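You operate a simulated robot arm through the tools that you are given. There is no shell and no other tool.

You are at the controls of a simulated two-armed robot. One attempt, no reset.

TASK
On the narrow walkway over the locker, fold the green cloth in half, so that its two short edges meet.

Only the result counts: the job must be done as asked and must still hold three seconds after the hand-in. Knocking over, shifting, dropping, spilling or breaking anything else fails it. Flat cloth is picked up by pressing the open fingertips on it (5 to 10 N) and closing them slowly along it; thin cloth reads only 2 to 8 mm in the jaws.

THE ROBOT
Two 7-joint arms with two-finger grippers on one trunk, on a base that moves. Base frame: it is fixed to the floor where the robot stands at the start and does not move with it; the origin is under the middle of the robot, x ahead of it, y to its left, z up; the surface under the hand at the start is at about z = 800. Readings come in mm, degrees, newtons and seconds.
The left shoulder is at the start at [25, 217, 1080], the right one opposite. With the tool pointing down near the work surface each hand reaches from about 200 to 760 mm from the robot's upright axis, wherever it stands, measured 20 degrees to its own side. Places, roughly: narrow walkway over the locker [500, -300, 800]. Payload 2.2 kg a hand.
Tool frame (each hand has its own): the origin (TCP) lies between the finger pads and is the grasp point; the fingertips stand 19 mm ahead of it; z points along the fingers, y is the line along which they close. The gripper opens to 116 mm; its body begins 70 mm behind the TCP.
Orientation is told as [roll, pitch, yaw] about the base's x, y, z axes, in that order, counted from this pose: with the fingers straight down and closing along the base's y, the tool's x points along the base's -x, its y along +y and its z along -z.

THE INTERFACE
- The arms move only by the tool move_arm. It takes "left_deltas", "right_deltas" or both (then of equal length, played together; a hand with none holds still); each is a list of rows, each a list of 7 numbers: the shift along the base's x, y, z in mm, then the turn, a rotation vector about the base's x, y, z in degrees, then the closure, from 0 (fully open) to 1 (shut). In form: [[tx, ty, tz, ax, ay, az, fingers], ...]. A call has 1 to 20 rows; each row is the pose to reach, as a shift and turn from the pose commanded when the call began. Each row takes 0.2 s and may step no farther than 50 mm and 8.6 degrees from the row before; otherwise, or with a gripper value out of range, the whole call is refused. A pose out of reach is approached as far as the arm can. The call stops where the force on the tool passes 40 N (or 10 N more than at its start, if that is more) or the arm is blocked; 0.2 s more then pass. The fingers move at their own pace (about 203.5 mm/s each) and stop on an object; they squeeze with about 27 N. The grip force told is the motor's: it shows also when the fingers shut on nothing. Time passes only in rows, and 0.2 s behind the last, so rows that repeat a pose let the fingers close. The reply holds the time, the measured pose of the TCP, the force on the tool along the base axes, the opening and the grip force, in the units named above and with some noise, with the torque about the TCP (base axes, N m) and any sound that the robot's microphone picked up, and new pictures: "show" is both (left out), scene, wrist or none (wrist: the cameras of the hands that moved).
- Cameras (640 x 400 px; columns grow to the right, rows downward): "scene" is now at [125.6, 17.1, 1236.2]; the picture's right is [0.19, -0.98, 0.00], its down [-0.68, -0.13, -0.72] and it looks along [0.71, 0.14, -0.69] (base axes); focal length 255 px, centre (320, 200). "left" rides on the left gripper at [69, 15, -97] in its tool frame; the picture's right is [-0.21, 0.98, 0.00], its down [-0.76, -0.17, -0.63] and it looks along [-0.62, -0.14, 0.77] (tool axes); focal length 251 px, centre (320, 200). "right" rides on the right gripper at [69, -15, -97] in its tool frame; the picture's right is [0.21, 0.98, 0.00], its down [-0.76, 0.17, -0.63] and it looks along [-0.62, 0.14, 0.77] (tool axes); focal length 251 px, centre (320, 200). There is no depth. A picture from a camera that has moved, and an enlarged one, comes with that camera's place and axes in the base frame and with its lens.
- slide_trunk(by): moves the trunk up (or, below 0, down) by that many mm; the arms and the scene camera ride with it, the base frame stays. It gives what a move gives, with no picture.
- base_move(legs): drives the robot by 1 to 6 legs, each [ahead, left, turn to the left] in mm, mm and degrees, along the robot's own axes; the way and the turn of a leg run together, so that a leg with both is an arc; at most 1500 mm and 180 degrees a leg. The arms and the cameras ride along, it lands a little off, and it stops where it bumps. It gives what a move gives, and a new picture of the scene camera.
- aim_head(pan, tilt): turns the head with the scene camera to pan (to the left, within 80 degrees either way) and tilt (down, from -29 to 69), counted from straight ahead of the robot. It gives what a move gives, and a new picture of the scene camera.
- enlarge(camera, box): a new picture of the part [left, top, right, bottom] of that camera's present view, enlarged. No time passes.
- sign_off(): hands the job in; it is judged then, once.

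Places have to be worked out from the pictures, the camera data and where the tool is seen. Open the grippers and draw the arms clear of the work before you hand the job in, unless the task says otherwise.

The tools are called after "Call:" as name(argument=value, ...) on one line, values as JSON. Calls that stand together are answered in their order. move_arm: Moves the arms, as the interface text tells. Its arguments: {"type":"object","properties":{"left_deltas":{"type":"array","items":{"type":"array","items":{"type":"number"}}},"right_deltas":{"type":"array","items":{"type":"array","items":{"type":"number"}}},"show":{"type":"string","enum":["both","scene","wrist","none"]}},"required":[]} The other tools are called the same way: slide_trunk (by) moves the trunk up or down; base_move (legs) drives the base; aim_head (pan, tilt) turns the head that bears the scene camera; enlarge (camera, box) takes an enlarged picture of a part of a camera's view; sign_off () hands the job in.

At the start:

```text
time_s: 0.0
left_ee_pos: [543.3, 360.5, 948.1]
left_orientation: [-0.1, 0.0, 0.0]
left_force: [-0.3, -0.4, 0.1]
left_moment: [0.03, 0.03, 0.0]
left_width: 116.1
left_grasp_force: 0.1
right_ee_pos: [538.8, -89.4, 992.6]
right_orientation: [0.0, 0.1, 0.0]
right_force: [-0.5, -0.7, 0.2]
right_moment: [0.02, -0.01, 0.0]
right_width: 116.0
right_grasp_force: 0.0
trunk travel left (down, up): [-225.0, 265.0]
robot x, y, heading: [0.3, -1.2, 0.1]
head pan, tilt (commanded): [10.9, 43.4]
```

scene: 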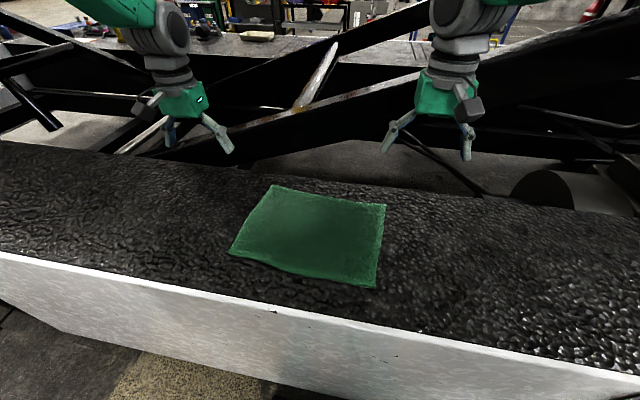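
right: 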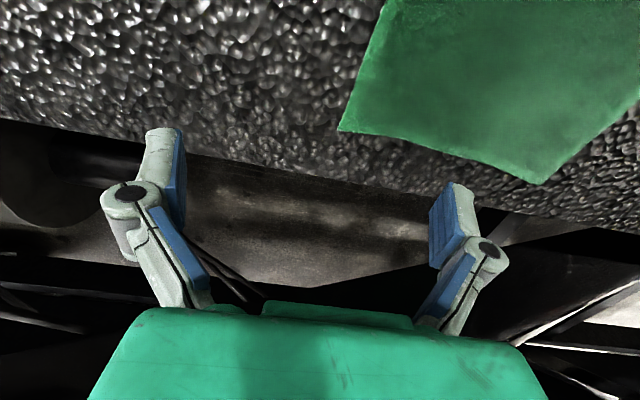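
left: 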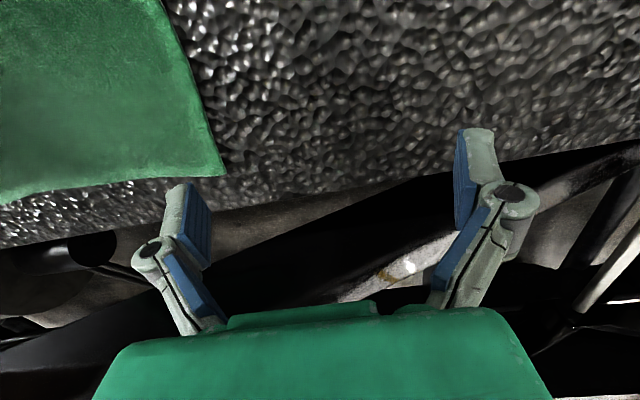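

The cloth appears to have corners near A(603,240), B(588,-55), C(368,-37) and D(386,255), so the short edges are AD (left) and BC (right). I'll enlarge the cloth to refine this before moving anything.

Call:
enlarge(camera="scene", box=[210, 170, 410, 295])

Call:
enlarge(camera="right", box=[320, 0, 640, 200])

```text
3.20 times, centred on (310, 232) of scene
camera zoom: at [125.6, 17.1, 1236.2], right [0.19, -0.98, 0.0], down [-0.68, -0.13, -0.72], along [0.71, 0.14, -0.69], focal length 816 px, centre (352, 96)
```

zoom: 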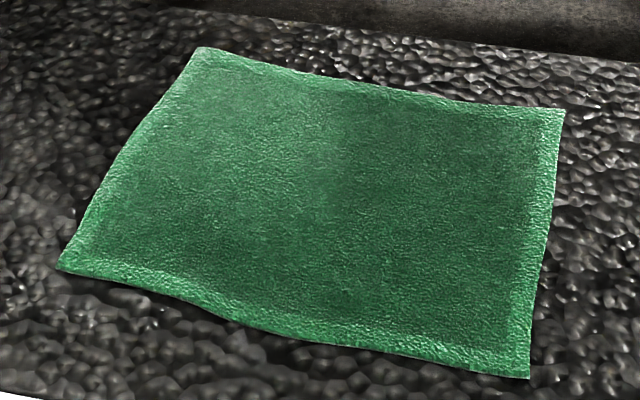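

```text
2.00 times, centred on (480, 100) of right
camera zoom: at [469.7, -104.7, 1088.7], right [-0.21, 0.98, 0.0], down [0.76, 0.17, 0.63], along [0.62, 0.14, -0.78], focal length 503 px, centre (0, 400)
```

zoom: 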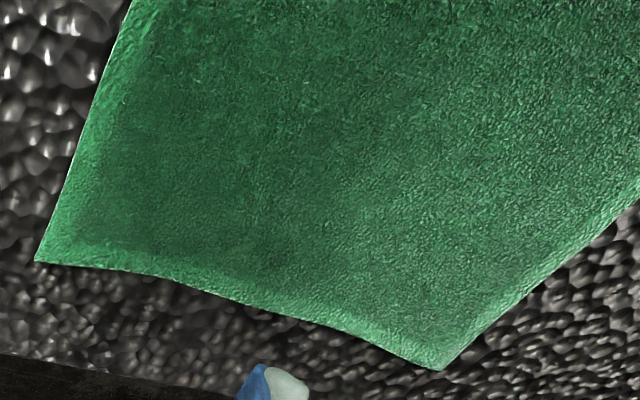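

Both cameras agree: A(607,241), B(590,-56), C(365,-37), D(384,258) at z≈800. The short edges are AD and BC, so I plan to grasp AD's corners and fold towards BC, with the robot turned somewhat left; first I look down at the base and locker front.

Call:
aim_head(pan=0, tilt=69)

```text
time_s: 0.9
left_ee_pos: [538.7, 359.3, 949.1]
left_orientation: [-0.1, 0.0, 0.0]
left_force: [0.1, -0.4, -0.5]
left_moment: [0.02, 0.01, -0.01]
left_width: 116.2
left_grasp_force: 0.1
right_ee_pos: [534.8, -90.0, 994.7]
right_orientation: [-0.1, -0.2, 0.0]
right_force: [-0.5, 0.2, -0.1]
right_moment: [0.02, 0.01, 0.01]
right_width: 115.7
right_grasp_force: 0.0
trunk travel left (down, up): [-225.0, 265.0]
robot x, y, heading: [3.6, -0.5, 0.2]
head pan, tilt (commanded): [0.0, 68.8]
camera scene: at [100.4, 1.4, 1205.2], right [0.0, -1.0, 0.0], down [-0.93, 0.0, -0.36], along [0.36, 0.0, -0.93], focal length 255 px, centre (320, 200)
```

scene: 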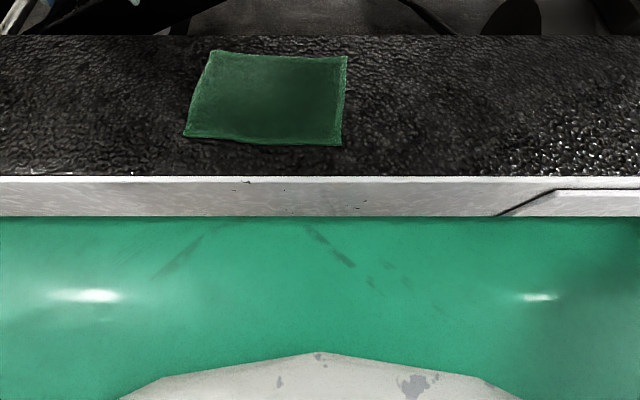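

The green in the foreground is the robot's own torso front; the walkway's front edge lies at about x=300. I'll pan the head to look at the arms' shape (elbow positions) on both sides before planning two-handed motion.

Call:
aim_head(pan=-60, tilt=45)

Call:
aim_head(pan=60, tilt=45)

```text
time_s: 2.2
left_ee_pos: [539.5, 359.7, 950.6]
left_orientation: [0.0, -0.1, 0.0]
left_force: [0.2, -0.2, -0.3]
left_moment: [-0.02, 0.0, 0.0]
left_width: 116.0
left_grasp_force: 0.0
right_ee_pos: [535.4, -89.2, 995.3]
right_orientation: [0.0, -0.1, 0.0]
right_force: [0.2, 0.6, 0.3]
right_moment: [0.01, -0.02, -0.01]
right_width: 116.2
right_grasp_force: 0.1
trunk travel left (down, up): [-225.0, 265.0]
robot x, y, heading: [-1.3, 1.1, 0.2]
head pan, tilt (commanded): [-60.0, 45.0]
camera scene: at [85.2, -69.1, 1234.2], right [-0.87, -0.5, 0.0], down [-0.36, 0.61, -0.71], along [0.35, -0.61, -0.71], focal length 255 px, centre (320, 200)
```

scene: 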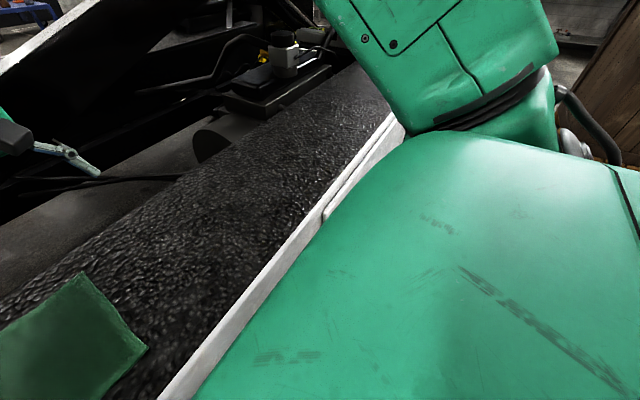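

```text
time_s: 4.2
left_ee_pos: [539.6, 358.8, 949.6]
left_orientation: [0.0, -0.2, 0.0]
left_force: [0.9, 0.2, 0.9]
left_moment: [-0.01, 0.02, 0.01]
left_width: 115.8
left_grasp_force: 0.0
right_ee_pos: [535.2, -90.1, 993.3]
right_orientation: [0.0, 0.0, 0.0]
right_force: [-0.7, -0.8, -0.7]
right_moment: [0.0, 0.01, 0.0]
right_width: 115.9
right_grasp_force: 0.0
trunk travel left (down, up): [-225.0, 265.0]
robot x, y, heading: [-0.6, -2.5, -0.1]
head pan, tilt (commanded): [60.0, 45.0]
camera scene: at [85.2, 71.9, 1234.0], right [0.87, -0.5, 0.0], down [-0.36, -0.61, -0.7], along [0.35, 0.61, -0.71], focal length 255 px, centre (320, 200)
```

scene: 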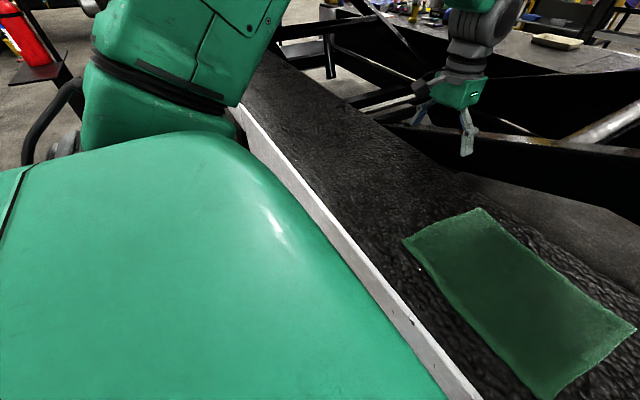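

Both elbows sit outside and high, so the arms don't need to cross if the right hand takes near corner D and the left hand takes far corner A; every target is in reach without driving. I re-aim the head, then turn both hands so they close along the short edge (world x), moving the right hand over to above D.

Call:
aim_head(pan=11, tilt=45)

Call:
move_arm(right_deltas=[[-10, 28, 0, 0, 0, -7.8, 0], [-20, 56, 0, 0, 0, -15.6, 0], [-30, 84, 0, 0, 0, -23.5, 0], [-40, 112, 0, 0, 0, -31.3, 0], [-50, 140, 0, 0, 0, -39.1, 0], [-60, 168, 0, 0, 0, -47, 0], [-71, 196, 0, 0, 0, -54.8, 0], [-81, 224, 0, 0, 0, -62.6, 0], [-91, 252, 0, 0, 0, -70.5, 0], [-101, 280, 0, 0, 0, -78.3, 0], [-111, 308, 0, 0, 0, -86.1, 0], [-122, 337, 0, 0, 0, -94, 0]], left_deltas=[[0, 0, 0, 0, 0, 7.2, 0], [0, 0, 0, 0, 0, 14.4, 0], [0, 0, 0, 0, 0, 21.5, 0], [0, 0, 0, 0, 0, 28.7, 0], [0, 0, 0, 0, 0, 35.9, 0], [0, 0, 0, 0, 0, 43, 0], [0, 0, 0, 0, 0, 50.2, 0], [0, 0, 0, 0, 0, 57.3, 0], [0, 0, 0, 0, 0, 64.5, 0], [0, 0, 0, 0, 0, 71.7, 0], [0, 0, 0, 0, 0, 78.8, 0], [0, 0, 0, 0, 0, 86, 0]], show="both")

```text
time_s: 5.4
left_ee_pos: [539.7, 358.6, 950.0]
left_orientation: [0.0, -0.1, 0.0]
left_force: [-0.1, -0.3, 0.0]
left_moment: [0.02, 0.0, 0.0]
left_width: 115.8
left_grasp_force: 0.0
right_ee_pos: [535.5, -91.7, 994.1]
right_orientation: [0.0, -0.1, 0.0]
right_force: [-0.6, -0.8, -1.0]
right_moment: [-0.01, -0.06, -0.02]
right_width: 116.0
right_grasp_force: 0.0
trunk travel left (down, up): [-225.0, 265.0]
robot x, y, heading: [-2.6, 3.0, -0.0]
head pan, tilt (commanded): [11.0, 45.0]
camera scene: at [124.3, 17.0, 1233.9], right [0.19, -0.98, 0.0], down [-0.7, -0.14, -0.7], along [0.69, 0.13, -0.71], focal length 255 px, centre (320, 200)
```

scene: 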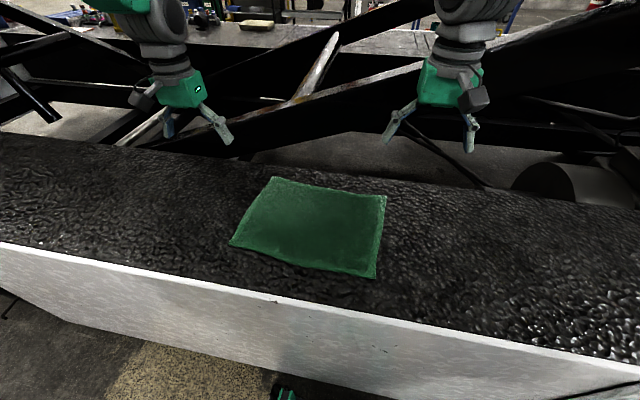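

```text
time_s: 8.0
left_ee_pos: [539.1, 357.9, 950.6]
left_orientation: [0.0, -0.3, 86.1]
left_force: [-0.8, -0.3, 0.1]
left_moment: [-0.01, -0.02, 0.02]
left_width: 116.1
left_grasp_force: 0.0
right_ee_pos: [462.3, 189.7, 1015.7]
right_orientation: [0.1, -0.1, -92.6]
right_force: [0.9, -0.2, 0.5]
right_moment: [0.0, -0.03, 0.0]
right_width: 116.0
right_grasp_force: 0.1
right hand out of reach, approached as far as the arm can: row 11, 12
trunk travel left (down, up): [-225.0, 265.0]
robot x, y, heading: [1.3, -1.2, -0.0]
head pan, tilt (commanded): [11.0, 45.0]
camera scene: at [123.9, 17.6, 1234.0], right [0.19, -0.98, 0.0], down [-0.7, -0.14, -0.7], along [0.69, 0.13, -0.71], focal length 255 px, centre (320, 200)
camera right: at [450.7, 260.1, 1112.5], right [0.99, 0.17, 0.0], down [0.13, -0.76, 0.64], along [0.11, -0.63, -0.77], focal length 251 px, centre (320, 200)
camera left: at [518.2, 290.1, 1048.0], right [-0.96, 0.28, 0.0], down [0.22, 0.74, 0.64], along [0.18, 0.61, -0.77], focal length 251 px, centre (320, 200)
```

scene: 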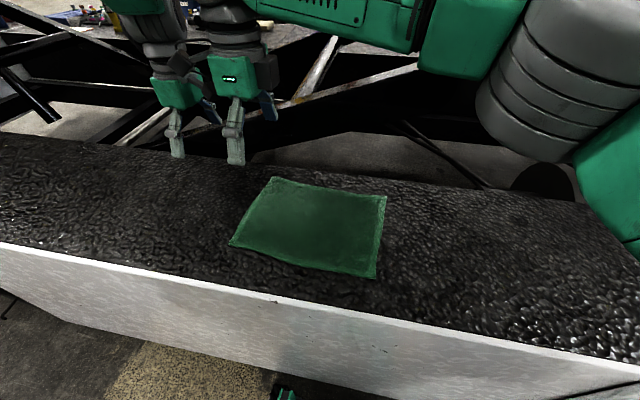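
right: 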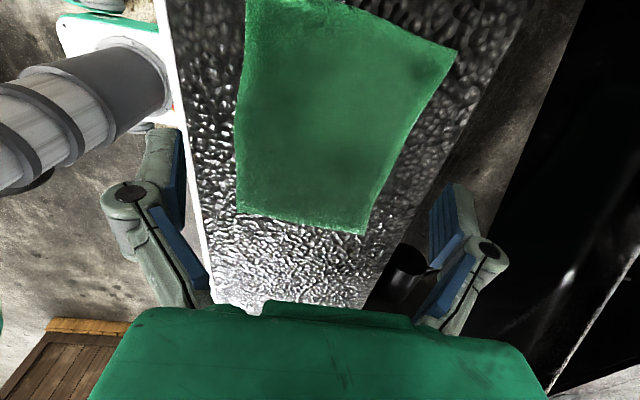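
left: 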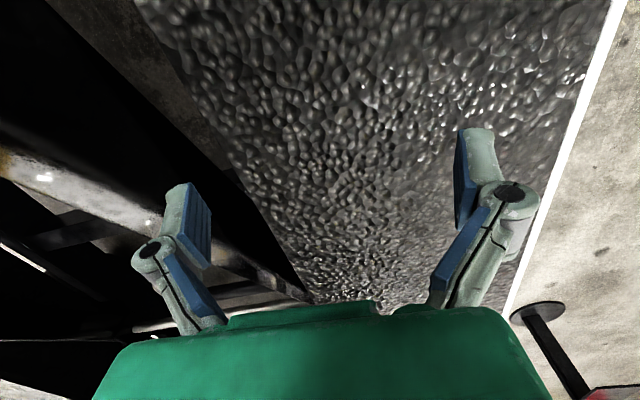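

The right hand hit a wrist limit at yaw −94 this far left (it stopped at (462,190)). The fingers are symmetric, so I'll turn the right hand the other way, towards yaw +86, which suits that arm; first half of the turn now.

Call:
move_arm(right_deltas=[[0, 0, 0, 0, 0, 8.5, 0], [0, 0, 0, 0, 0, 17, 0], [0, 0, 0, 0, 0, 25.5, 0], [0, 0, 0, 0, 0, 34, 0], [0, 0, 0, 0, 0, 42.5, 0], [0, 0, 0, 0, 0, 51, 0], [0, 0, 0, 0, 0, 59.5, 0], [0, 0, 0, 0, 0, 68, 0], [0, 0, 0, 0, 0, 76.5, 0], [0, 0, 0, 0, 0, 85, 0], [0, 0, 0, 0, 0, 93.5, 0]], show="none")

```text
time_s: 10.4
left_ee_pos: [539.3, 359.2, 949.8]
left_orientation: [0.1, -0.1, 86.0]
left_force: [0.0, -0.2, -0.5]
left_moment: [0.0, -0.03, -0.02]
left_width: 116.2
left_grasp_force: 0.0
right_ee_pos: [464.5, 190.5, 1014.9]
right_orientation: [0.0, -0.1, -0.3]
right_force: [0.0, 0.3, -0.1]
right_moment: [0.02, 0.03, -0.01]
right_width: 116.1
right_grasp_force: 0.0
trunk travel left (down, up): [-225.0, 265.0]
robot x, y, heading: [-1.5, -1.8, -0.1]
head pan, tilt (commanded): [11.0, 45.0]
```

The hand held at (464,190,1015) with yaw 0. Now I continue to yaw +86 while moving above D's grasp point (413,247) at z≈950.

Call:
move_arm(right_deltas=[[-5, 5, -6, 0, 0, 7.8, 0], [-9, 10, -12, 0, 0, 15.6, 0], [-14, 16, -18, 0, 0, 23.5, 0], [-19, 21, -24, 0, 0, 31.3, 0], [-23, 26, -30, 0, 0, 39.1, 0], [-28, 31, -35, 0, 0, 47, 0], [-32, 36, -41, 0, 0, 54.8, 0], [-37, 41, -47, 0, 0, 62.6, 0], [-42, 47, -53, 0, 0, 70.5, 0], [-46, 52, -59, 0, 0, 78.4, 0], [-51, 57, -65, 0, 0, 86.2, 0]], show="both")

```text
time_s: 12.8
left_ee_pos: [539.0, 359.0, 950.1]
left_orientation: [0.1, -0.1, 85.9]
left_force: [-1.6, -0.3, 0.0]
left_moment: [-0.02, 0.02, 0.0]
left_width: 115.8
left_grasp_force: 0.1
right_ee_pos: [425.6, 209.2, 952.8]
right_orientation: [0.0, -0.1, 85.8]
right_force: [0.0, -0.3, 0.0]
right_moment: [0.01, 0.01, -0.02]
right_width: 116.0
right_grasp_force: 0.0
right hand out of reach, approached as far as the arm can: row 2, 3, 4, 5, 6, 7, 8, 9, 10, 11
trunk travel left (down, up): [-225.0, 265.0]
robot x, y, heading: [0.6, -0.8, -0.1]
head pan, tilt (commanded): [11.0, 45.0]
camera scene: at [124.2, 18.8, 1233.9], right [0.19, -0.98, 0.0], down [-0.7, -0.14, -0.7], along [0.69, 0.13, -0.71], focal length 255 px, centre (320, 200)
camera right: at [436.3, 138.9, 1048.2], right [-0.99, -0.14, 0.0], down [-0.11, 0.77, 0.63], along [-0.09, 0.63, -0.77], focal length 251 px, centre (320, 200)
```

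scene: 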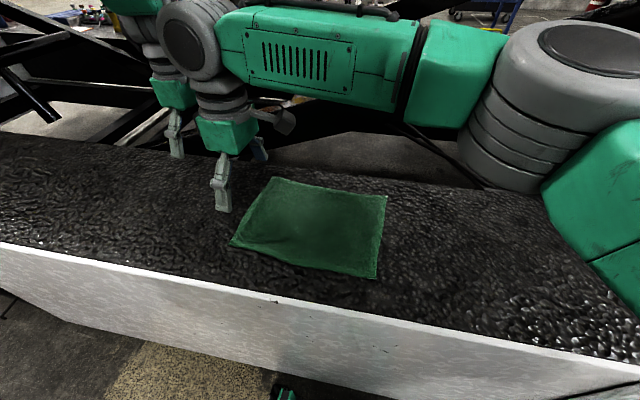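
right: 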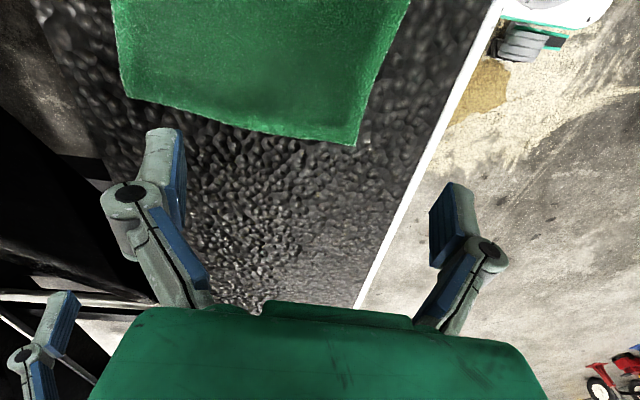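

The right arm stops at (426,209): it can't reach quite that far across its body. I'll shift the base 75 mm left (parallel to the locker, arms riding along at z≈950) so that both D for the right hand and B for the left are comfortable.

Call:
base_move(legs=[[0, 75, 0]])

```text
time_s: 13.8
left_ee_pos: [539.8, 392.6, 963.0]
left_orientation: [0.1, -2.3, 85.7]
left_force: [0.9, -2.3, -0.3]
left_moment: [0.2, 0.07, -0.02]
left_width: 116.4
left_grasp_force: 0.0
right_ee_pos: [428.6, 242.8, 961.5]
right_orientation: [0.1, -2.1, 85.6]
right_force: [1.7, -2.3, 1.8]
right_moment: [0.14, 0.21, 0.06]
right_width: 116.0
right_grasp_force: 0.1
trunk travel left (down, up): [-225.0, 265.0]
robot x, y, heading: [2.3, 67.1, 0.3]
head pan, tilt (commanded): [11.0, 45.0]
camera scene: at [123.4, 55.0, 1234.3], right [0.19, -0.98, -0.02], down [-0.7, -0.12, -0.71], along [0.69, 0.15, -0.71], focal length 255 px, centre (320, 200)
```

scene: 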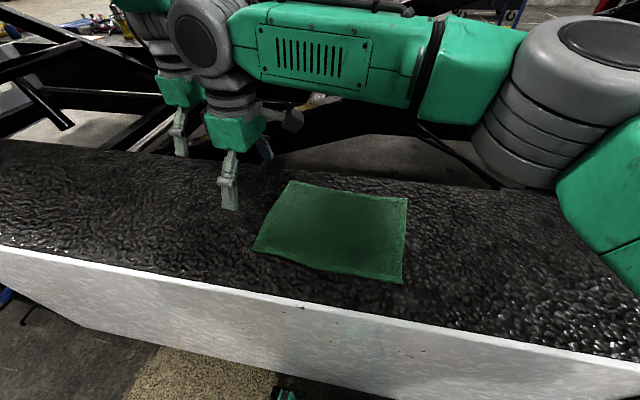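

The readings look mid-sway (slight tilt, hands moved only 34 mm so far). I'll let it settle and read again.

Call:
move_arm(right_deltas=[[0, 0, 0, 0, 0, 0, 0], [0, 0, 0, 0, 0, 0, 0], [0, 0, 0, 0, 0, 0, 0], [0, 0, 0, 0, 0, 0, 0], [0, 0, 0, 0, 0, 0, 0]], show="scene")

```text
time_s: 15.0
left_ee_pos: [537.1, 435.8, 950.0]
left_orientation: [-0.2, 0.0, 85.9]
left_force: [-0.9, 1.0, -0.6]
left_moment: [-0.11, -0.04, 0.0]
left_width: 116.1
left_grasp_force: 0.1
right_ee_pos: [424.0, 283.7, 953.8]
right_orientation: [-0.2, 0.2, 85.7]
right_force: [-1.4, -0.5, -1.4]
right_moment: [-0.08, -0.14, 0.02]
right_width: 116.1
right_grasp_force: 0.0
trunk travel left (down, up): [-225.0, 265.0]
robot x, y, heading: [0.7, 69.9, 0.0]
head pan, tilt (commanded): [11.0, 45.0]
camera scene: at [125.3, 99.4, 1233.6], right [0.19, -0.98, 0.01], down [-0.7, -0.14, -0.7], along [0.69, 0.13, -0.71], focal length 255 px, centre (320, 200)
```

scene: 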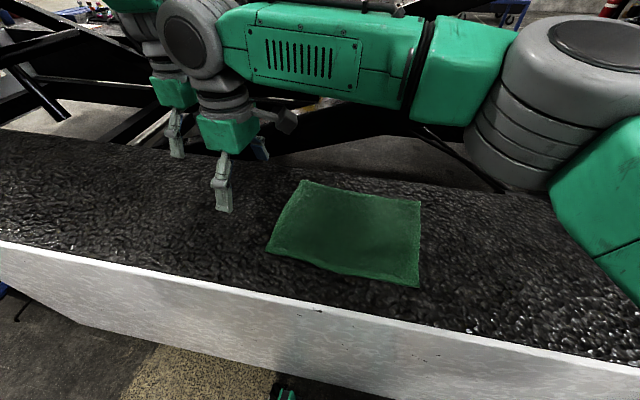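

Settled: base is now about 75 mm further left, and the cloth's corners recompute to the same places. I'll bring both hands above their grasp points (right near D at (413,247), left near A at (577,235)), the right leaned 24° towards −y, the left 15° towards +y, fingers half closed to about 45 mm.

Call:
move_arm(right_deltas=[[-1, -5, -10, 3, 0, 0, 0.3], [-3, -9, -20, 6, 0, 0, 0.6], [-4, -14, -30, 9, 0, 0, 0.6], [-5, -18, -40, 12, 0, 0, 0.6], [-7, -23, -50, 15, 0, 0, 0.6], [-8, -27, -60, 18, 0, 0, 0.6], [-10, -32, -70, 21, 0, 0, 0.6], [-11, -37, -80, 24, 0, 0, 0.6]], left_deltas=[[5, -25, -10, -2, 0, 0, 0.3], [10, -50, -20, -4, 0, 0, 0.6], [15, -75, -30, -6, 0, 0, 0.6], [20, -100, -40, -8, 0, 0, 0.6], [25, -125, -50, -10, 0, 0, 0.6], [30, -150, -60, -12, 0, 0, 0.6], [35, -175, -70, -14, 0, 0, 0.6], [40, -200, -80, -15, 0, 0, 0.6]], show="both")

```text
time_s: 16.8
left_ee_pos: [576.9, 234.9, 873.0]
left_orientation: [-1.2, 15.1, 85.9]
left_force: [1.1, 2.5, 0.3]
left_moment: [-0.14, 0.02, -0.03]
left_width: 46.3
left_grasp_force: 0.0
right_ee_pos: [414.1, 248.1, 874.0]
right_orientation: [1.9, -23.8, 85.3]
right_force: [-1.1, 1.5, -0.4]
right_moment: [-0.09, -0.11, -0.05]
right_width: 46.4
right_grasp_force: 0.1
trunk travel left (down, up): [-225.0, 265.0]
robot x, y, heading: [3.2, 72.1, 0.1]
head pan, tilt (commanded): [11.0, 45.0]
camera scene: at [126.2, 114.0, 1233.0], right [0.2, -0.98, 0.02], down [-0.7, -0.15, -0.7], along [0.69, 0.12, -0.71], focal length 255 px, centre (320, 200)
camera right: at [424.6, 145.1, 934.3], right [-0.99, -0.13, -0.06], down [-0.11, 0.45, 0.89], along [-0.09, 0.89, -0.46], focal length 251 px, centre (320, 200)
camera left: at [557.4, 195.8, 984.9], right [-0.96, 0.27, -0.08], down [0.22, 0.88, 0.42], along [0.18, 0.38, -0.91], focal length 251 px, centre (320, 200)
```

scene: 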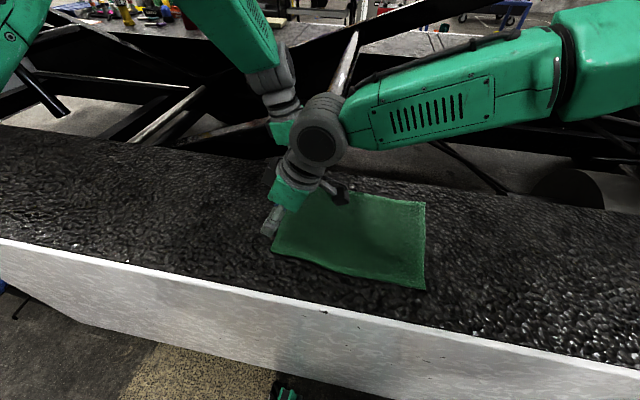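
right: 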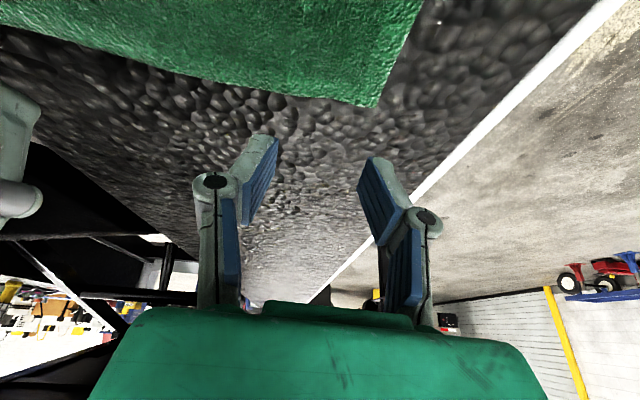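
left: 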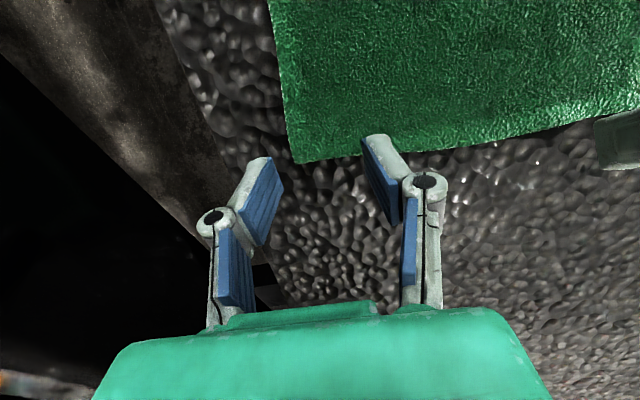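

Both hands are over their corners (A ≈(605,238), D ≈(380,259) in the wrist views). I fine-tune the left TCP to about (577,231), lower both to about 10 mm above contact and let the robot settle.

Call:
move_arm(right_deltas=[[0, 0, -10, 0, 0, 0, 0.6], [0, -1, -20, 0, 0, 0, 0.6], [0, -1, -30, 0, 0, 0, 0.6], [0, -1, -40, 0, 0, 0, 0.6], [0, -1, -40, 0, 0, 0, 0.6], [0, -1, -40, 0, 0, 0, 0.6], [0, -1, -40, 0, 0, 0, 0.6]], left_deltas=[[0, -1, -10, 0, 0, 0, 0.6], [0, -2, -20, 0, 0, 0, 0.6], [0, -3, -30, 0, 0, 0, 0.6], [0, -4, -39, 0, 0, 0, 0.6], [0, -4, -39, 0, 0, 0, 0.6], [0, -4, -39, 0, 0, 0, 0.6], [0, -4, -39, 0, 0, 0, 0.6]], show="both")

```text
time_s: 18.4
left_ee_pos: [577.2, 227.2, 836.4]
left_orientation: [-1.3, 15.0, 85.8]
left_force: [-0.2, 0.9, -0.4]
left_moment: [-0.12, -0.04, -0.01]
left_width: 46.5
left_grasp_force: 0.0
right_ee_pos: [415.0, 242.5, 836.6]
right_orientation: [1.9, -23.8, 85.3]
right_force: [0.5, 1.2, 0.0]
right_moment: [-0.11, -0.01, 0.02]
right_width: 46.4
right_grasp_force: 0.0
trunk travel left (down, up): [-225.0, 265.0]
robot x, y, heading: [-0.7, 69.8, 0.1]
head pan, tilt (commanded): [11.0, 45.0]
camera scene: at [125.5, 106.9, 1233.4], right [0.19, -0.98, 0.02], down [-0.7, -0.15, -0.7], along [0.69, 0.12, -0.71], focal length 255 px, centre (320, 200)
camera right: at [424.5, 139.9, 895.4], right [-0.99, -0.13, -0.06], down [-0.11, 0.45, 0.89], along [-0.09, 0.89, -0.45], focal length 251 px, centre (320, 200)
camera left: at [555.9, 187.8, 946.9], right [-0.96, 0.27, -0.08], down [0.22, 0.88, 0.42], along [0.18, 0.39, -0.9], focal length 251 px, centre (320, 200)
```

scene: 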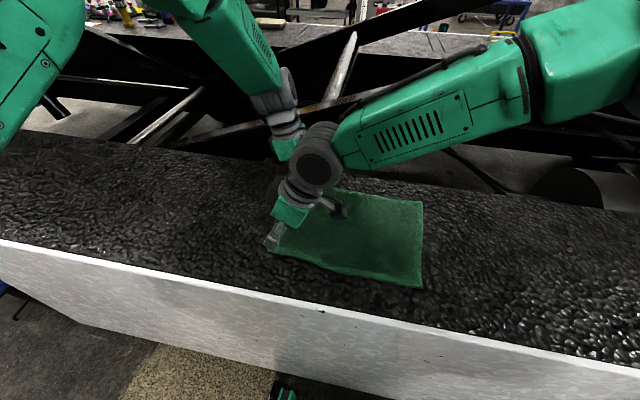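
right: 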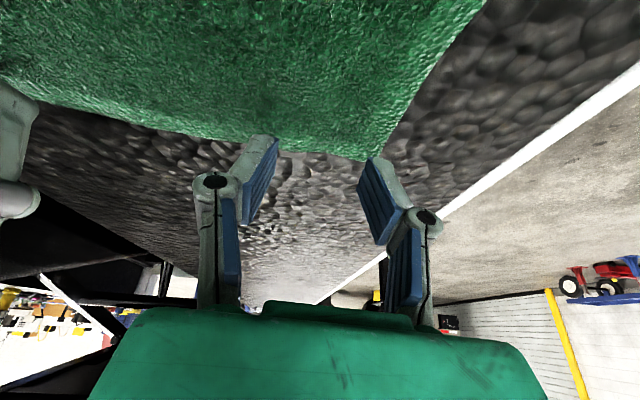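
left: 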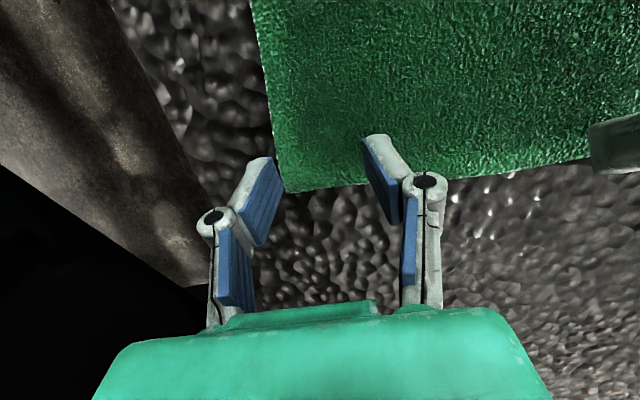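

Fingertips are about 14 mm above the cloth; the outer fingers would land right at the long edges, so I shift the left hand −8 mm in x and the right +6 mm in x, +4 mm in y, and lower both by 9 mm.

Call:
move_arm(right_deltas=[[3, 2, -3, 0, 0, 0, 0.6], [6, 4, -6, 0, 0, 0, 0.6], [6, 4, -9, 0, 0, 0, 0.6], [6, 4, -9, 0, 0, 0, 0.6], [6, 4, -9, 0, 0, 0, 0.6], [6, 4, -9, 0, 0, 0, 0.6]], left_deltas=[[-4, 1, -3, 0, 0, 0, 0.6], [-8, 2, -6, 0, 0, 0, 0.6], [-8, 2, -9, 0, 0, 0, 0.6], [-8, 2, -9, 0, 0, 0, 0.6], [-8, 2, -9, 0, 0, 0, 0.6], [-8, 2, -9, 0, 0, 0, 0.6]], show="wrist")

```text
time_s: 19.8
left_ee_pos: [569.0, 207.4, 829.6]
left_orientation: [-1.3, 13.9, 85.6]
left_force: [-0.5, 0.1, 0.9]
left_moment: [-0.04, 0.01, 0.0]
left_width: 46.2
left_grasp_force: 0.1
right_ee_pos: [420.7, 224.7, 829.3]
right_orientation: [1.9, -24.9, 85.1]
right_force: [-0.1, -0.1, -0.5]
right_moment: [0.02, -0.01, -0.01]
right_width: 46.5
right_grasp_force: 0.0
trunk travel left (down, up): [-225.0, 265.0]
robot x, y, heading: [3.6, 65.1, 0.1]
head pan, tilt (commanded): [11.0, 45.0]
camera right: at [431.1, 121.0, 886.8], right [-0.99, -0.12, -0.06], down [-0.11, 0.43, 0.9], along [-0.09, 0.9, -0.44], focal length 251 px, centre (320, 200)
camera left: at [548.3, 165.4, 940.3], right [-0.96, 0.28, -0.07], down [0.22, 0.87, 0.44], along [0.18, 0.4, -0.9], focal length 251 px, centre (320, 200)
```

right: 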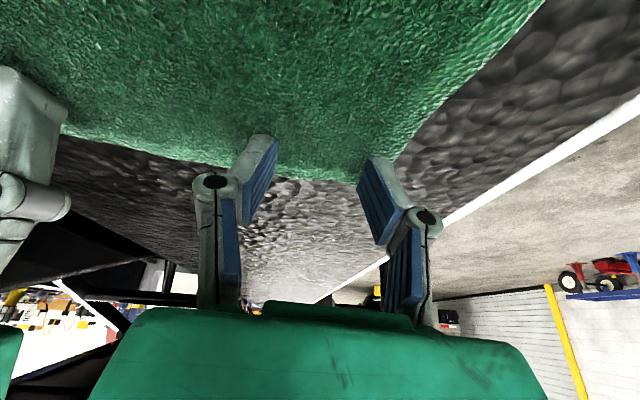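
left: 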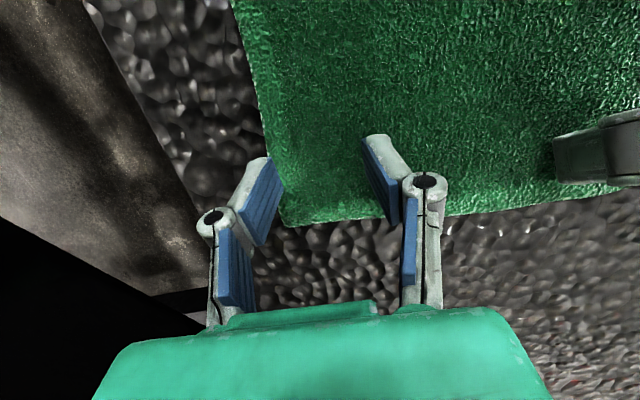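

Both hands drifted about 20 mm towards −y – the body is still swaying after the base shift. I'll wait without moving and watch the readings settle.

Call:
move_arm(right_deltas=[[0, 0, 0, 0, 0, 0, 0.6], [0, 0, 0, 0, 0, 0, 0.6], [0, 0, 0, 0, 0, 0, 0.6], [0, 0, 0, 0, 0, 0, 0.6], [0, 0, 0, 0, 0, 0, 0.6], [0, 0, 0, 0, 0, 0, 0.6], [0, 0, 0, 0, 0, 0, 0.6], [0, 0, 0, 0, 0, 0, 0.6]], show="none")

Call:
move_arm(right_deltas=[[0, 0, 0, 0, 0, 0, 0.6], [0, 0, 0, 0, 0, 0, 0.6], [0, 0, 0, 0, 0, 0, 0.6], [0, 0, 0, 0, 0, 0, 0.6], [0, 0, 0, 0, 0, 0, 0.6], [0, 0, 0, 0, 0, 0, 0.6], [0, 0, 0, 0, 0, 0, 0.6], [0, 0, 0, 0, 0, 0, 0.6]], show="none")

```text
time_s: 21.6
left_ee_pos: [568.6, 216.7, 828.8]
left_orientation: [-1.4, 14.4, 85.7]
left_force: [0.5, 0.6, 0.1]
left_moment: [-0.03, -0.02, -0.04]
left_width: 46.6
left_grasp_force: 0.0
right_ee_pos: [419.1, 235.7, 828.2]
right_orientation: [1.9, -24.5, 85.2]
right_force: [-0.7, -0.3, 0.3]
right_moment: [-0.04, -0.04, -0.04]
right_width: 46.5
right_grasp_force: 0.1
trunk travel left (down, up): [-225.0, 265.0]
robot x, y, heading: [1.4, 68.3, 0.1]
head pan, tilt (commanded): [11.0, 45.0]
```

```text
time_s: 23.4
left_ee_pos: [569.1, 213.2, 828.9]
left_orientation: [-1.3, 14.1, 85.8]
left_force: [0.9, -0.2, -0.7]
left_moment: [-0.04, 0.01, -0.01]
left_width: 46.0
left_grasp_force: 0.0
right_ee_pos: [421.6, 230.9, 828.9]
right_orientation: [1.9, -24.6, 85.1]
right_force: [-0.9, 1.4, -0.2]
right_moment: [-0.03, 0.0, -0.02]
right_width: 46.6
right_grasp_force: 0.1
trunk travel left (down, up): [-225.0, 265.0]
robot x, y, heading: [2.1, 66.1, 0.2]
head pan, tilt (commanded): [11.0, 45.0]
```

The sway is dying out around left (569,214) and right (421,232). I correct y by +16/+15 mm in small steps and wait for it to settle again.

Call:
move_arm(right_deltas=[[0, 3, 0, 0, 0, 0, 0.6], [0, 6, 0, 0, 0, 0, 0.6], [0, 9, 0, 0, 0, 0, 0.6], [0, 12, 0, 0, 0, 0, 0.6], [0, 15, 0, 0, 0, 0, 0.6], [0, 15, 0, 0, 0, 0, 0.6], [0, 15, 0, 0, 0, 0, 0.6], [0, 15, 0, 0, 0, 0, 0.6], [0, 15, 0, 0, 0, 0, 0.6], [0, 15, 0, 0, 0, 0, 0.6]], left_deltas=[[0, 3, 0, 0, 0, 0, 0.6], [0, 6, 0, 0, 0, 0, 0.6], [0, 9, 0, 0, 0, 0, 0.6], [0, 12, 0, 0, 0, 0, 0.6], [0, 16, 0, 0, 0, 0, 0.6], [0, 16, 0, 0, 0, 0, 0.6], [0, 16, 0, 0, 0, 0, 0.6], [0, 16, 0, 0, 0, 0, 0.6], [0, 16, 0, 0, 0, 0, 0.6], [0, 16, 0, 0, 0, 0, 0.6]], show="both")

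Call:
move_arm(right_deltas=[[0, 0, 0, 0, 0, 0, 0.6], [0, 0, 0, 0, 0, 0, 0.6], [0, 0, 0, 0, 0, 0, 0.6], [0, 0, 0, 0, 0, 0, 0.6]], show="none")

```text
time_s: 25.6
left_ee_pos: [569.3, 224.2, 828.5]
left_orientation: [-1.2, 14.0, 85.6]
left_force: [-0.4, -0.4, 0.0]
left_moment: [0.0, 0.02, 0.01]
left_width: 46.3
left_grasp_force: 0.1
right_ee_pos: [420.3, 242.1, 827.5]
right_orientation: [2.0, -24.9, 85.1]
right_force: [0.2, 1.2, 0.0]
right_moment: [0.01, 0.01, -0.01]
right_width: 46.2
right_grasp_force: 0.1
trunk travel left (down, up): [-225.0, 265.0]
robot x, y, heading: [0.6, 69.9, 0.1]
head pan, tilt (commanded): [11.0, 45.0]
camera scene: at [125.5, 81.7, 1233.9], right [0.19, -0.98, 0.0], down [-0.7, -0.14, -0.7], along [0.69, 0.13, -0.71], focal length 255 px, centre (320, 200)
camera right: at [431.1, 139.0, 886.8], right [-0.99, -0.12, -0.06], down [-0.11, 0.43, 0.9], along [-0.09, 0.89, -0.44], focal length 251 px, centre (320, 200)
camera left: at [548.1, 184.5, 939.7], right [-0.96, 0.28, -0.07], down [0.22, 0.87, 0.43], along [0.18, 0.4, -0.9], focal length 251 px, centre (320, 200)
```

scene: 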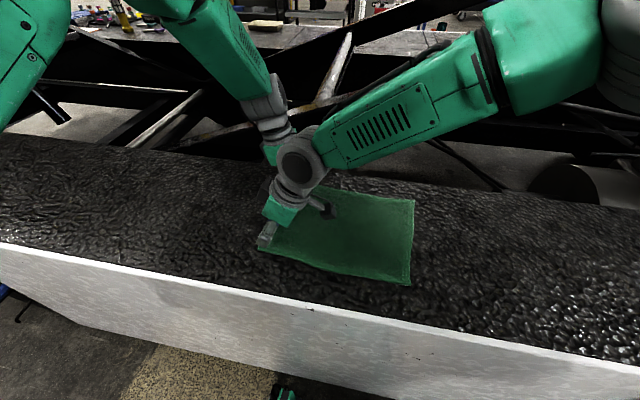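
right: 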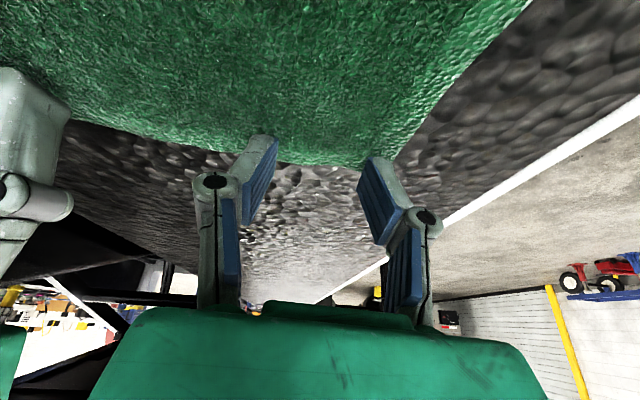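
left: 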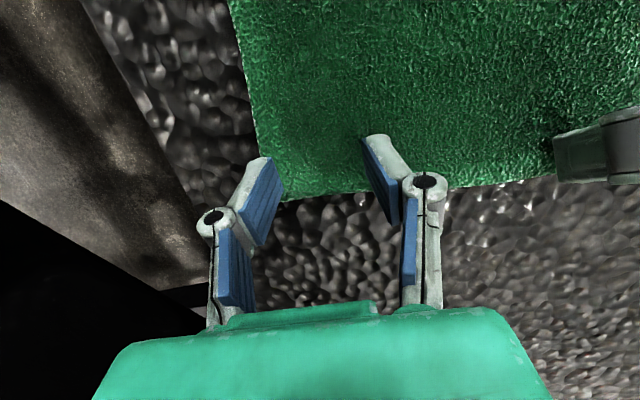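

```text
time_s: 26.6
left_ee_pos: [569.7, 225.2, 830.1]
left_orientation: [-1.3, 13.9, 85.7]
left_force: [-0.5, -0.2, -0.6]
left_moment: [0.02, 0.0, -0.03]
left_width: 46.6
left_grasp_force: 0.1
right_ee_pos: [421.4, 242.4, 829.2]
right_orientation: [1.9, -24.8, 85.1]
right_force: [0.3, 0.6, -0.5]
right_moment: [-0.01, -0.01, 0.01]
right_width: 46.3
right_grasp_force: 0.1
trunk travel left (down, up): [-225.0, 265.0]
robot x, y, heading: [2.6, 60.1, 0.0]
head pan, tilt (commanded): [11.0, 45.0]
```

Stable now at left (570,225,830) and right (421,242,829), with contact points about 14 mm inside the short edge. I shift +3 mm in y and lower slowly, reading the force.

Call:
move_arm(right_deltas=[[0, 1.5, -1, 0, 0, 0, 0.6], [0, 3, -2, 0, 0, 0, 0.6], [0, 3, -3, 0, 0, 0, 0.6], [0, 3, -4, 0, 0, 0, 0.6], [0, 3, -4, 0, 0, 0, 0.6]], left_deltas=[[0, 1.5, -1, 0, 0, 0, 0.6], [0, 3, -2, 0, 0, 0, 0.6], [0, 3, -3, 0, 0, 0, 0.6], [0, 3, -4, 0, 0, 0, 0.6], [0, 3, -4, 0, 0, 0, 0.6]], show="none")

```text
time_s: 27.8
left_ee_pos: [569.1, 227.0, 825.3]
left_orientation: [-1.3, 14.0, 85.6]
left_force: [0.8, -0.3, 2.2]
left_moment: [0.05, 0.06, -0.02]
left_width: 46.1
left_grasp_force: 0.0
right_ee_pos: [421.7, 245.5, 826.3]
right_orientation: [1.9, -24.9, 85.1]
right_force: [-0.9, 0.1, 6.7]
right_moment: [-0.06, -0.15, -0.03]
right_width: 45.9
right_grasp_force: 0.1
trunk travel left (down, up): [-225.0, 265.0]
robot x, y, heading: [2.7, 63.6, 0.1]
head pan, tilt (commanded): [11.0, 45.0]
```

Contact: left 2.2 N, right 6.7 N. I lower the left by another 1.5 mm to get it into the 5–10 N window.

Call:
move_arm(right_deltas=[[0, 0, 0, 0, 0, 0, 0.6], [0, 0, 0, 0, 0, 0, 0.6], [0, 0, 0, 0, 0, 0, 0.6]], left_deltas=[[0, 0, -0.7, 0, 0, 0, 0.6], [0, 0, -1.4, 0, 0, 0, 0.6], [0, 0, -1.4, 0, 0, 0, 0.6]], show="none")

```text
time_s: 28.6
left_ee_pos: [569.4, 228.5, 824.9]
left_orientation: [-1.5, 14.0, 85.6]
left_force: [1.9, -2.5, 5.3]
left_moment: [0.01, 0.19, 0.0]
left_width: 45.1
left_grasp_force: 0.1
right_ee_pos: [420.1, 245.3, 825.8]
right_orientation: [1.8, -24.8, 85.1]
right_force: [0.7, 1.5, 4.2]
right_moment: [0.01, -0.12, 0.01]
right_width: 47.1
right_grasp_force: 0.0
trunk travel left (down, up): [-225.0, 265.0]
robot x, y, heading: [0.5, 63.7, -0.0]
head pan, tilt (commanded): [11.0, 45.0]
```

Left 5.3 N, right 4.2 N. I add under 1 mm of press and begin closing slowly, partly first, to see how the cloth gathers.

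Call:
move_arm(right_deltas=[[0, 0, -0.8, 0, 0, 0, 0.6], [0, 0, -1, 0, 0, 0, 0.62], [0, 0, -1, 0, 0, 0, 0.64], [0, 0, -1, 0, 0, 0, 0.66], [0, 0, -1, 0, 0, 0, 0.68], [0, 0, -1, 0, 0, 0, 0.7], [0, 0, -1, 0, 0, 0, 0.72], [0, 0, -1, 0, 0, 0, 0.74], [0, 0, -1, 0, 0, 0, 0.76]], left_deltas=[[0, 0, -0.4, 0, 0, 0, 0.6], [0, 0, -0.6, 0, 0, 0, 0.62], [0, 0, -0.6, 0, 0, 0, 0.64], [0, 0, -0.6, 0, 0, 0, 0.66], [0, 0, -0.6, 0, 0, 0, 0.68], [0, 0, -0.6, 0, 0, 0, 0.7], [0, 0, -0.6, 0, 0, 0, 0.72], [0, 0, -0.6, 0, 0, 0, 0.74], [0, 0, -0.6, 0, 0, 0, 0.76]], show="both")

```text
time_s: 30.6
left_ee_pos: [569.0, 228.4, 823.8]
left_orientation: [-1.3, 14.0, 85.6]
left_force: [-3.2, -1.0, 8.2]
left_moment: [0.0, 0.17, 0.03]
left_width: 29.0
left_grasp_force: 1.0
right_ee_pos: [419.7, 244.3, 824.0]
right_orientation: [2.0, -24.9, 85.1]
right_force: [3.6, -1.1, 11.5]
right_moment: [-0.07, -0.23, 0.01]
right_width: 28.3
right_grasp_force: 0.1
trunk travel left (down, up): [-225.0, 265.0]
robot x, y, heading: [4.6, 66.9, -0.1]
head pan, tilt (commanded): [11.0, 45.0]
camera scene: at [122.3, 79.7, 1234.4], right [0.19, -0.98, 0.0], down [-0.7, -0.14, -0.71], along [0.69, 0.14, -0.71], focal length 255 px, centre (320, 200)
camera right: at [429.3, 140.9, 882.2], right [-0.99, -0.12, -0.06], down [-0.11, 0.43, 0.9], along [-0.09, 0.89, -0.44], focal length 251 px, centre (320, 200)
camera left: at [547.0, 186.5, 934.8], right [-0.96, 0.28, -0.07], down [0.22, 0.87, 0.44], along [0.19, 0.4, -0.9], focal length 251 px, centre (320, 200)
```

scene: 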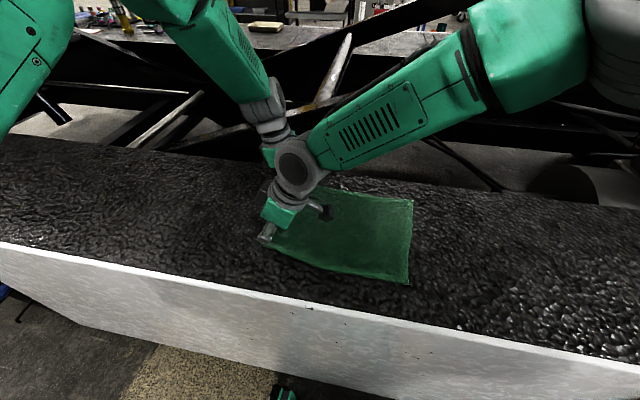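
right: 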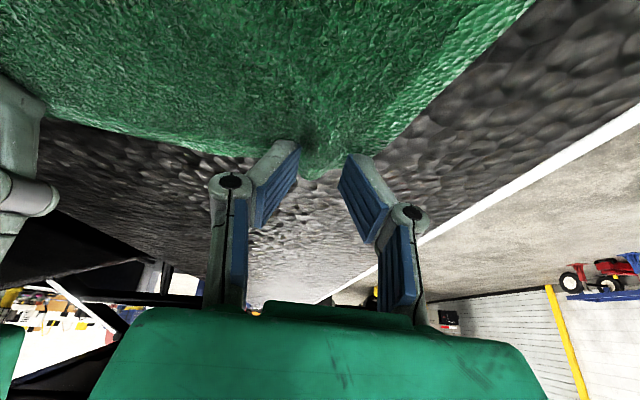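
left: 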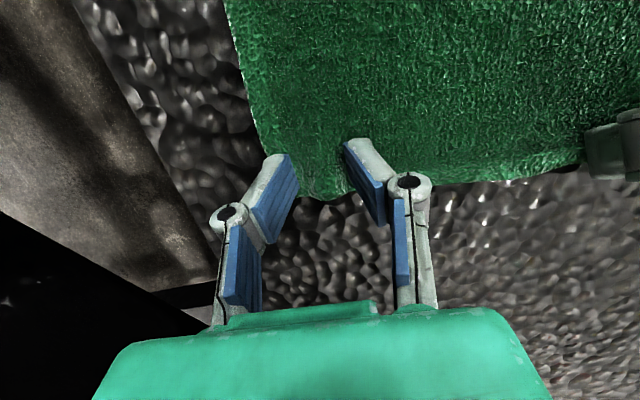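

Cloth is bulging up between both pairs of fingers, with 8 N and 11.5 N of press. I ease the right hand up 0.5 mm and continue closing slowly to shut.

Call:
move_arm(right_deltas=[[0, 0, 0.4, 0, 0, 0, 0.78], [0, 0, 0.4, 0, 0, 0, 0.8], [0, 0, 0.4, 0, 0, 0, 0.82], [0, 0, 0.4, 0, 0, 0, 0.84], [0, 0, 0.4, 0, 0, 0, 0.86], [0, 0, 0.4, 0, 0, 0, 0.88], [0, 0, 0.4, 0, 0, 0, 0.9], [0, 0, 0.4, 0, 0, 0, 0.92], [0, 0, 0.4, 0, 0, 0, 0.94], [0, 0, 0.4, 0, 0, 0, 0.96], [0, 0, 0.4, 0, 0, 0, 0.98], [0, 0, 0.4, 0, 0, 0, 1], [0, 0, 0.4, 0, 0, 0, 1], [0, 0, 0.4, 0, 0, 0, 1]], left_deltas=[[0, 0, 0, 0, 0, 0, 0.78], [0, 0, 0, 0, 0, 0, 0.8], [0, 0, 0, 0, 0, 0, 0.82], [0, 0, 0, 0, 0, 0, 0.84], [0, 0, 0, 0, 0, 0, 0.86], [0, 0, 0, 0, 0, 0, 0.88], [0, 0, 0, 0, 0, 0, 0.9], [0, 0, 0, 0, 0, 0, 0.92], [0, 0, 0, 0, 0, 0, 0.94], [0, 0, 0, 0, 0, 0, 0.96], [0, 0, 0, 0, 0, 0, 0.98], [0, 0, 0, 0, 0, 0, 1], [0, 0, 0, 0, 0, 0, 1], [0, 0, 0, 0, 0, 0, 1]], show="both")

```text
time_s: 33.6
left_ee_pos: [568.1, 228.3, 823.0]
left_orientation: [-1.4, 14.1, 85.6]
left_force: [-8.6, 0.1, 7.2]
left_moment: [-0.01, 0.2, 0.11]
left_width: 5.6
left_grasp_force: 27.2
right_ee_pos: [421.3, 244.7, 823.8]
right_orientation: [1.8, -24.8, 85.0]
right_force: [5.3, -1.7, 4.7]
right_moment: [-0.05, -0.18, 0.0]
right_width: 4.3
right_grasp_force: 27.1
trunk travel left (down, up): [-225.0, 265.0]
robot x, y, heading: [-2.0, 60.8, 0.1]
head pan, tilt (commanded): [11.0, 45.0]
camera scene: at [123.7, 80.6, 1234.2], right [0.19, -0.98, 0.0], down [-0.7, -0.14, -0.7], along [0.69, 0.14, -0.71], focal length 255 px, centre (320, 200)
camera right: at [430.7, 141.2, 882.8], right [-0.99, -0.12, -0.06], down [-0.11, 0.43, 0.9], along [-0.08, 0.89, -0.44], focal length 251 px, centre (320, 200)
camera left: at [547.2, 187.1, 934.4], right [-0.96, 0.28, -0.07], down [0.22, 0.87, 0.43], along [0.18, 0.4, -0.9], focal length 251 px, centre (320, 200)
```

scene: 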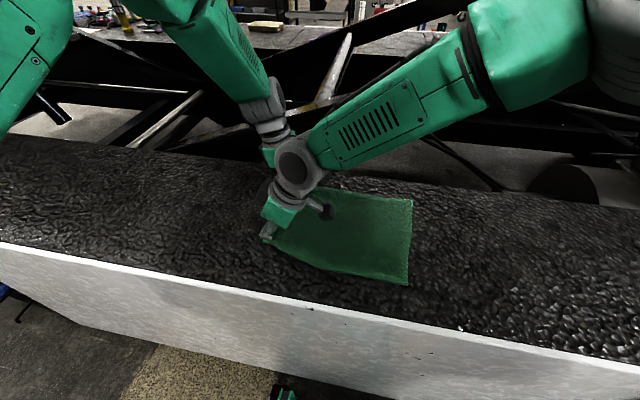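
right: 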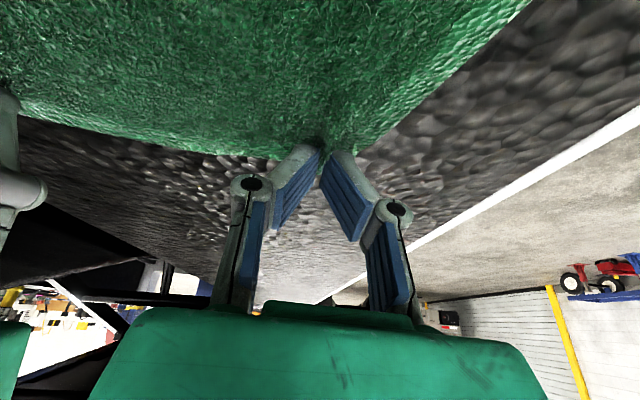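
left: 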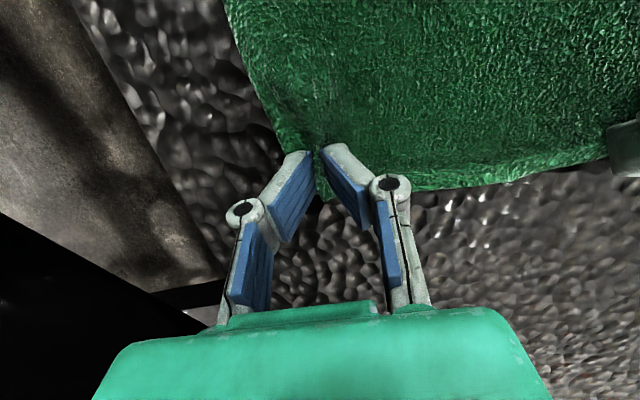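

Both hands hold cloth (widths 5.6 and 4.3 mm). The left grip, however, sits too deep (tips reach about 30 mm inside the edge, versus about 12 mm on the right), which would leave a folded-back hem; I'll reopen the left slowly, and regrasp nearer the edge with less lean while the right keeps hold.

Call:
move_arm(left_deltas=[[0, 0, 0, 0, 0, 0, 0.95], [0, 0, 0, 0, 0, 0, 0.9], [0, 0, 0, 0, 0, 0, 0.85], [0, 0, 0, 0, 0, 0, 0.8], [0, 0, 0, 0, 0, 0, 0.75], [0, 0, 0, 0, 0, 0, 0.7], [0, 0, 0, 0, 0, 0, 0.65], [0, 0, 0, 0, 0, 0, 0.6], [0, 0, 4, 0, 0, 0, 0.6], [0, 0, 9, 0, 0, 0, 0.6], [0, 4, 12, 3, 0, 0, 0.6], [0, 8, 12, 6, 0, 0, 0.6], [0, 12, 12, 9, 0, 0, 0.6], [0, 12, 12, 9, 0, 0, 0.6], [0, 12, 12, 9, 0, 0, 0.6]], show="both")

```text
time_s: 36.8
left_ee_pos: [570.4, 240.1, 835.9]
left_orientation: [-0.7, 5.0, 85.7]
left_force: [-0.3, -1.2, 0.0]
left_moment: [0.02, -0.05, -0.02]
left_width: 46.5
left_grasp_force: 0.1
right_ee_pos: [421.7, 244.7, 823.7]
right_orientation: [1.9, -24.8, 85.1]
right_force: [1.0, -2.3, 7.8]
right_moment: [-0.02, -0.08, 0.0]
right_width: 4.5
right_grasp_force: 27.1
trunk travel left (down, up): [-225.0, 265.0]
robot x, y, heading: [-0.2, 63.0, 0.0]
head pan, tilt (commanded): [11.0, 45.0]
camera scene: at [124.8, 80.4, 1234.0], right [0.19, -0.98, 0.0], down [-0.7, -0.14, -0.7], along [0.69, 0.14, -0.71], focal length 255 px, centre (320, 200)
camera left: at [547.6, 182.3, 937.8], right [-0.96, 0.29, -0.03], down [0.22, 0.79, 0.57], along [0.18, 0.54, -0.82], focal length 251 px, centre (320, 200)
```

scene: 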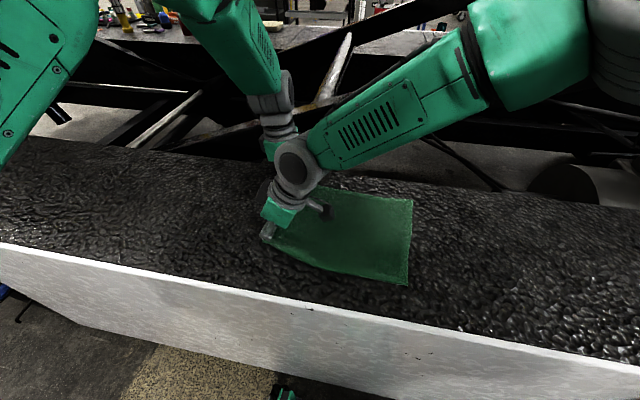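
left: 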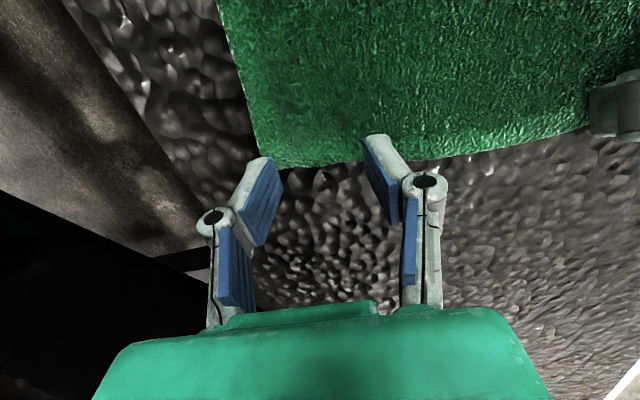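

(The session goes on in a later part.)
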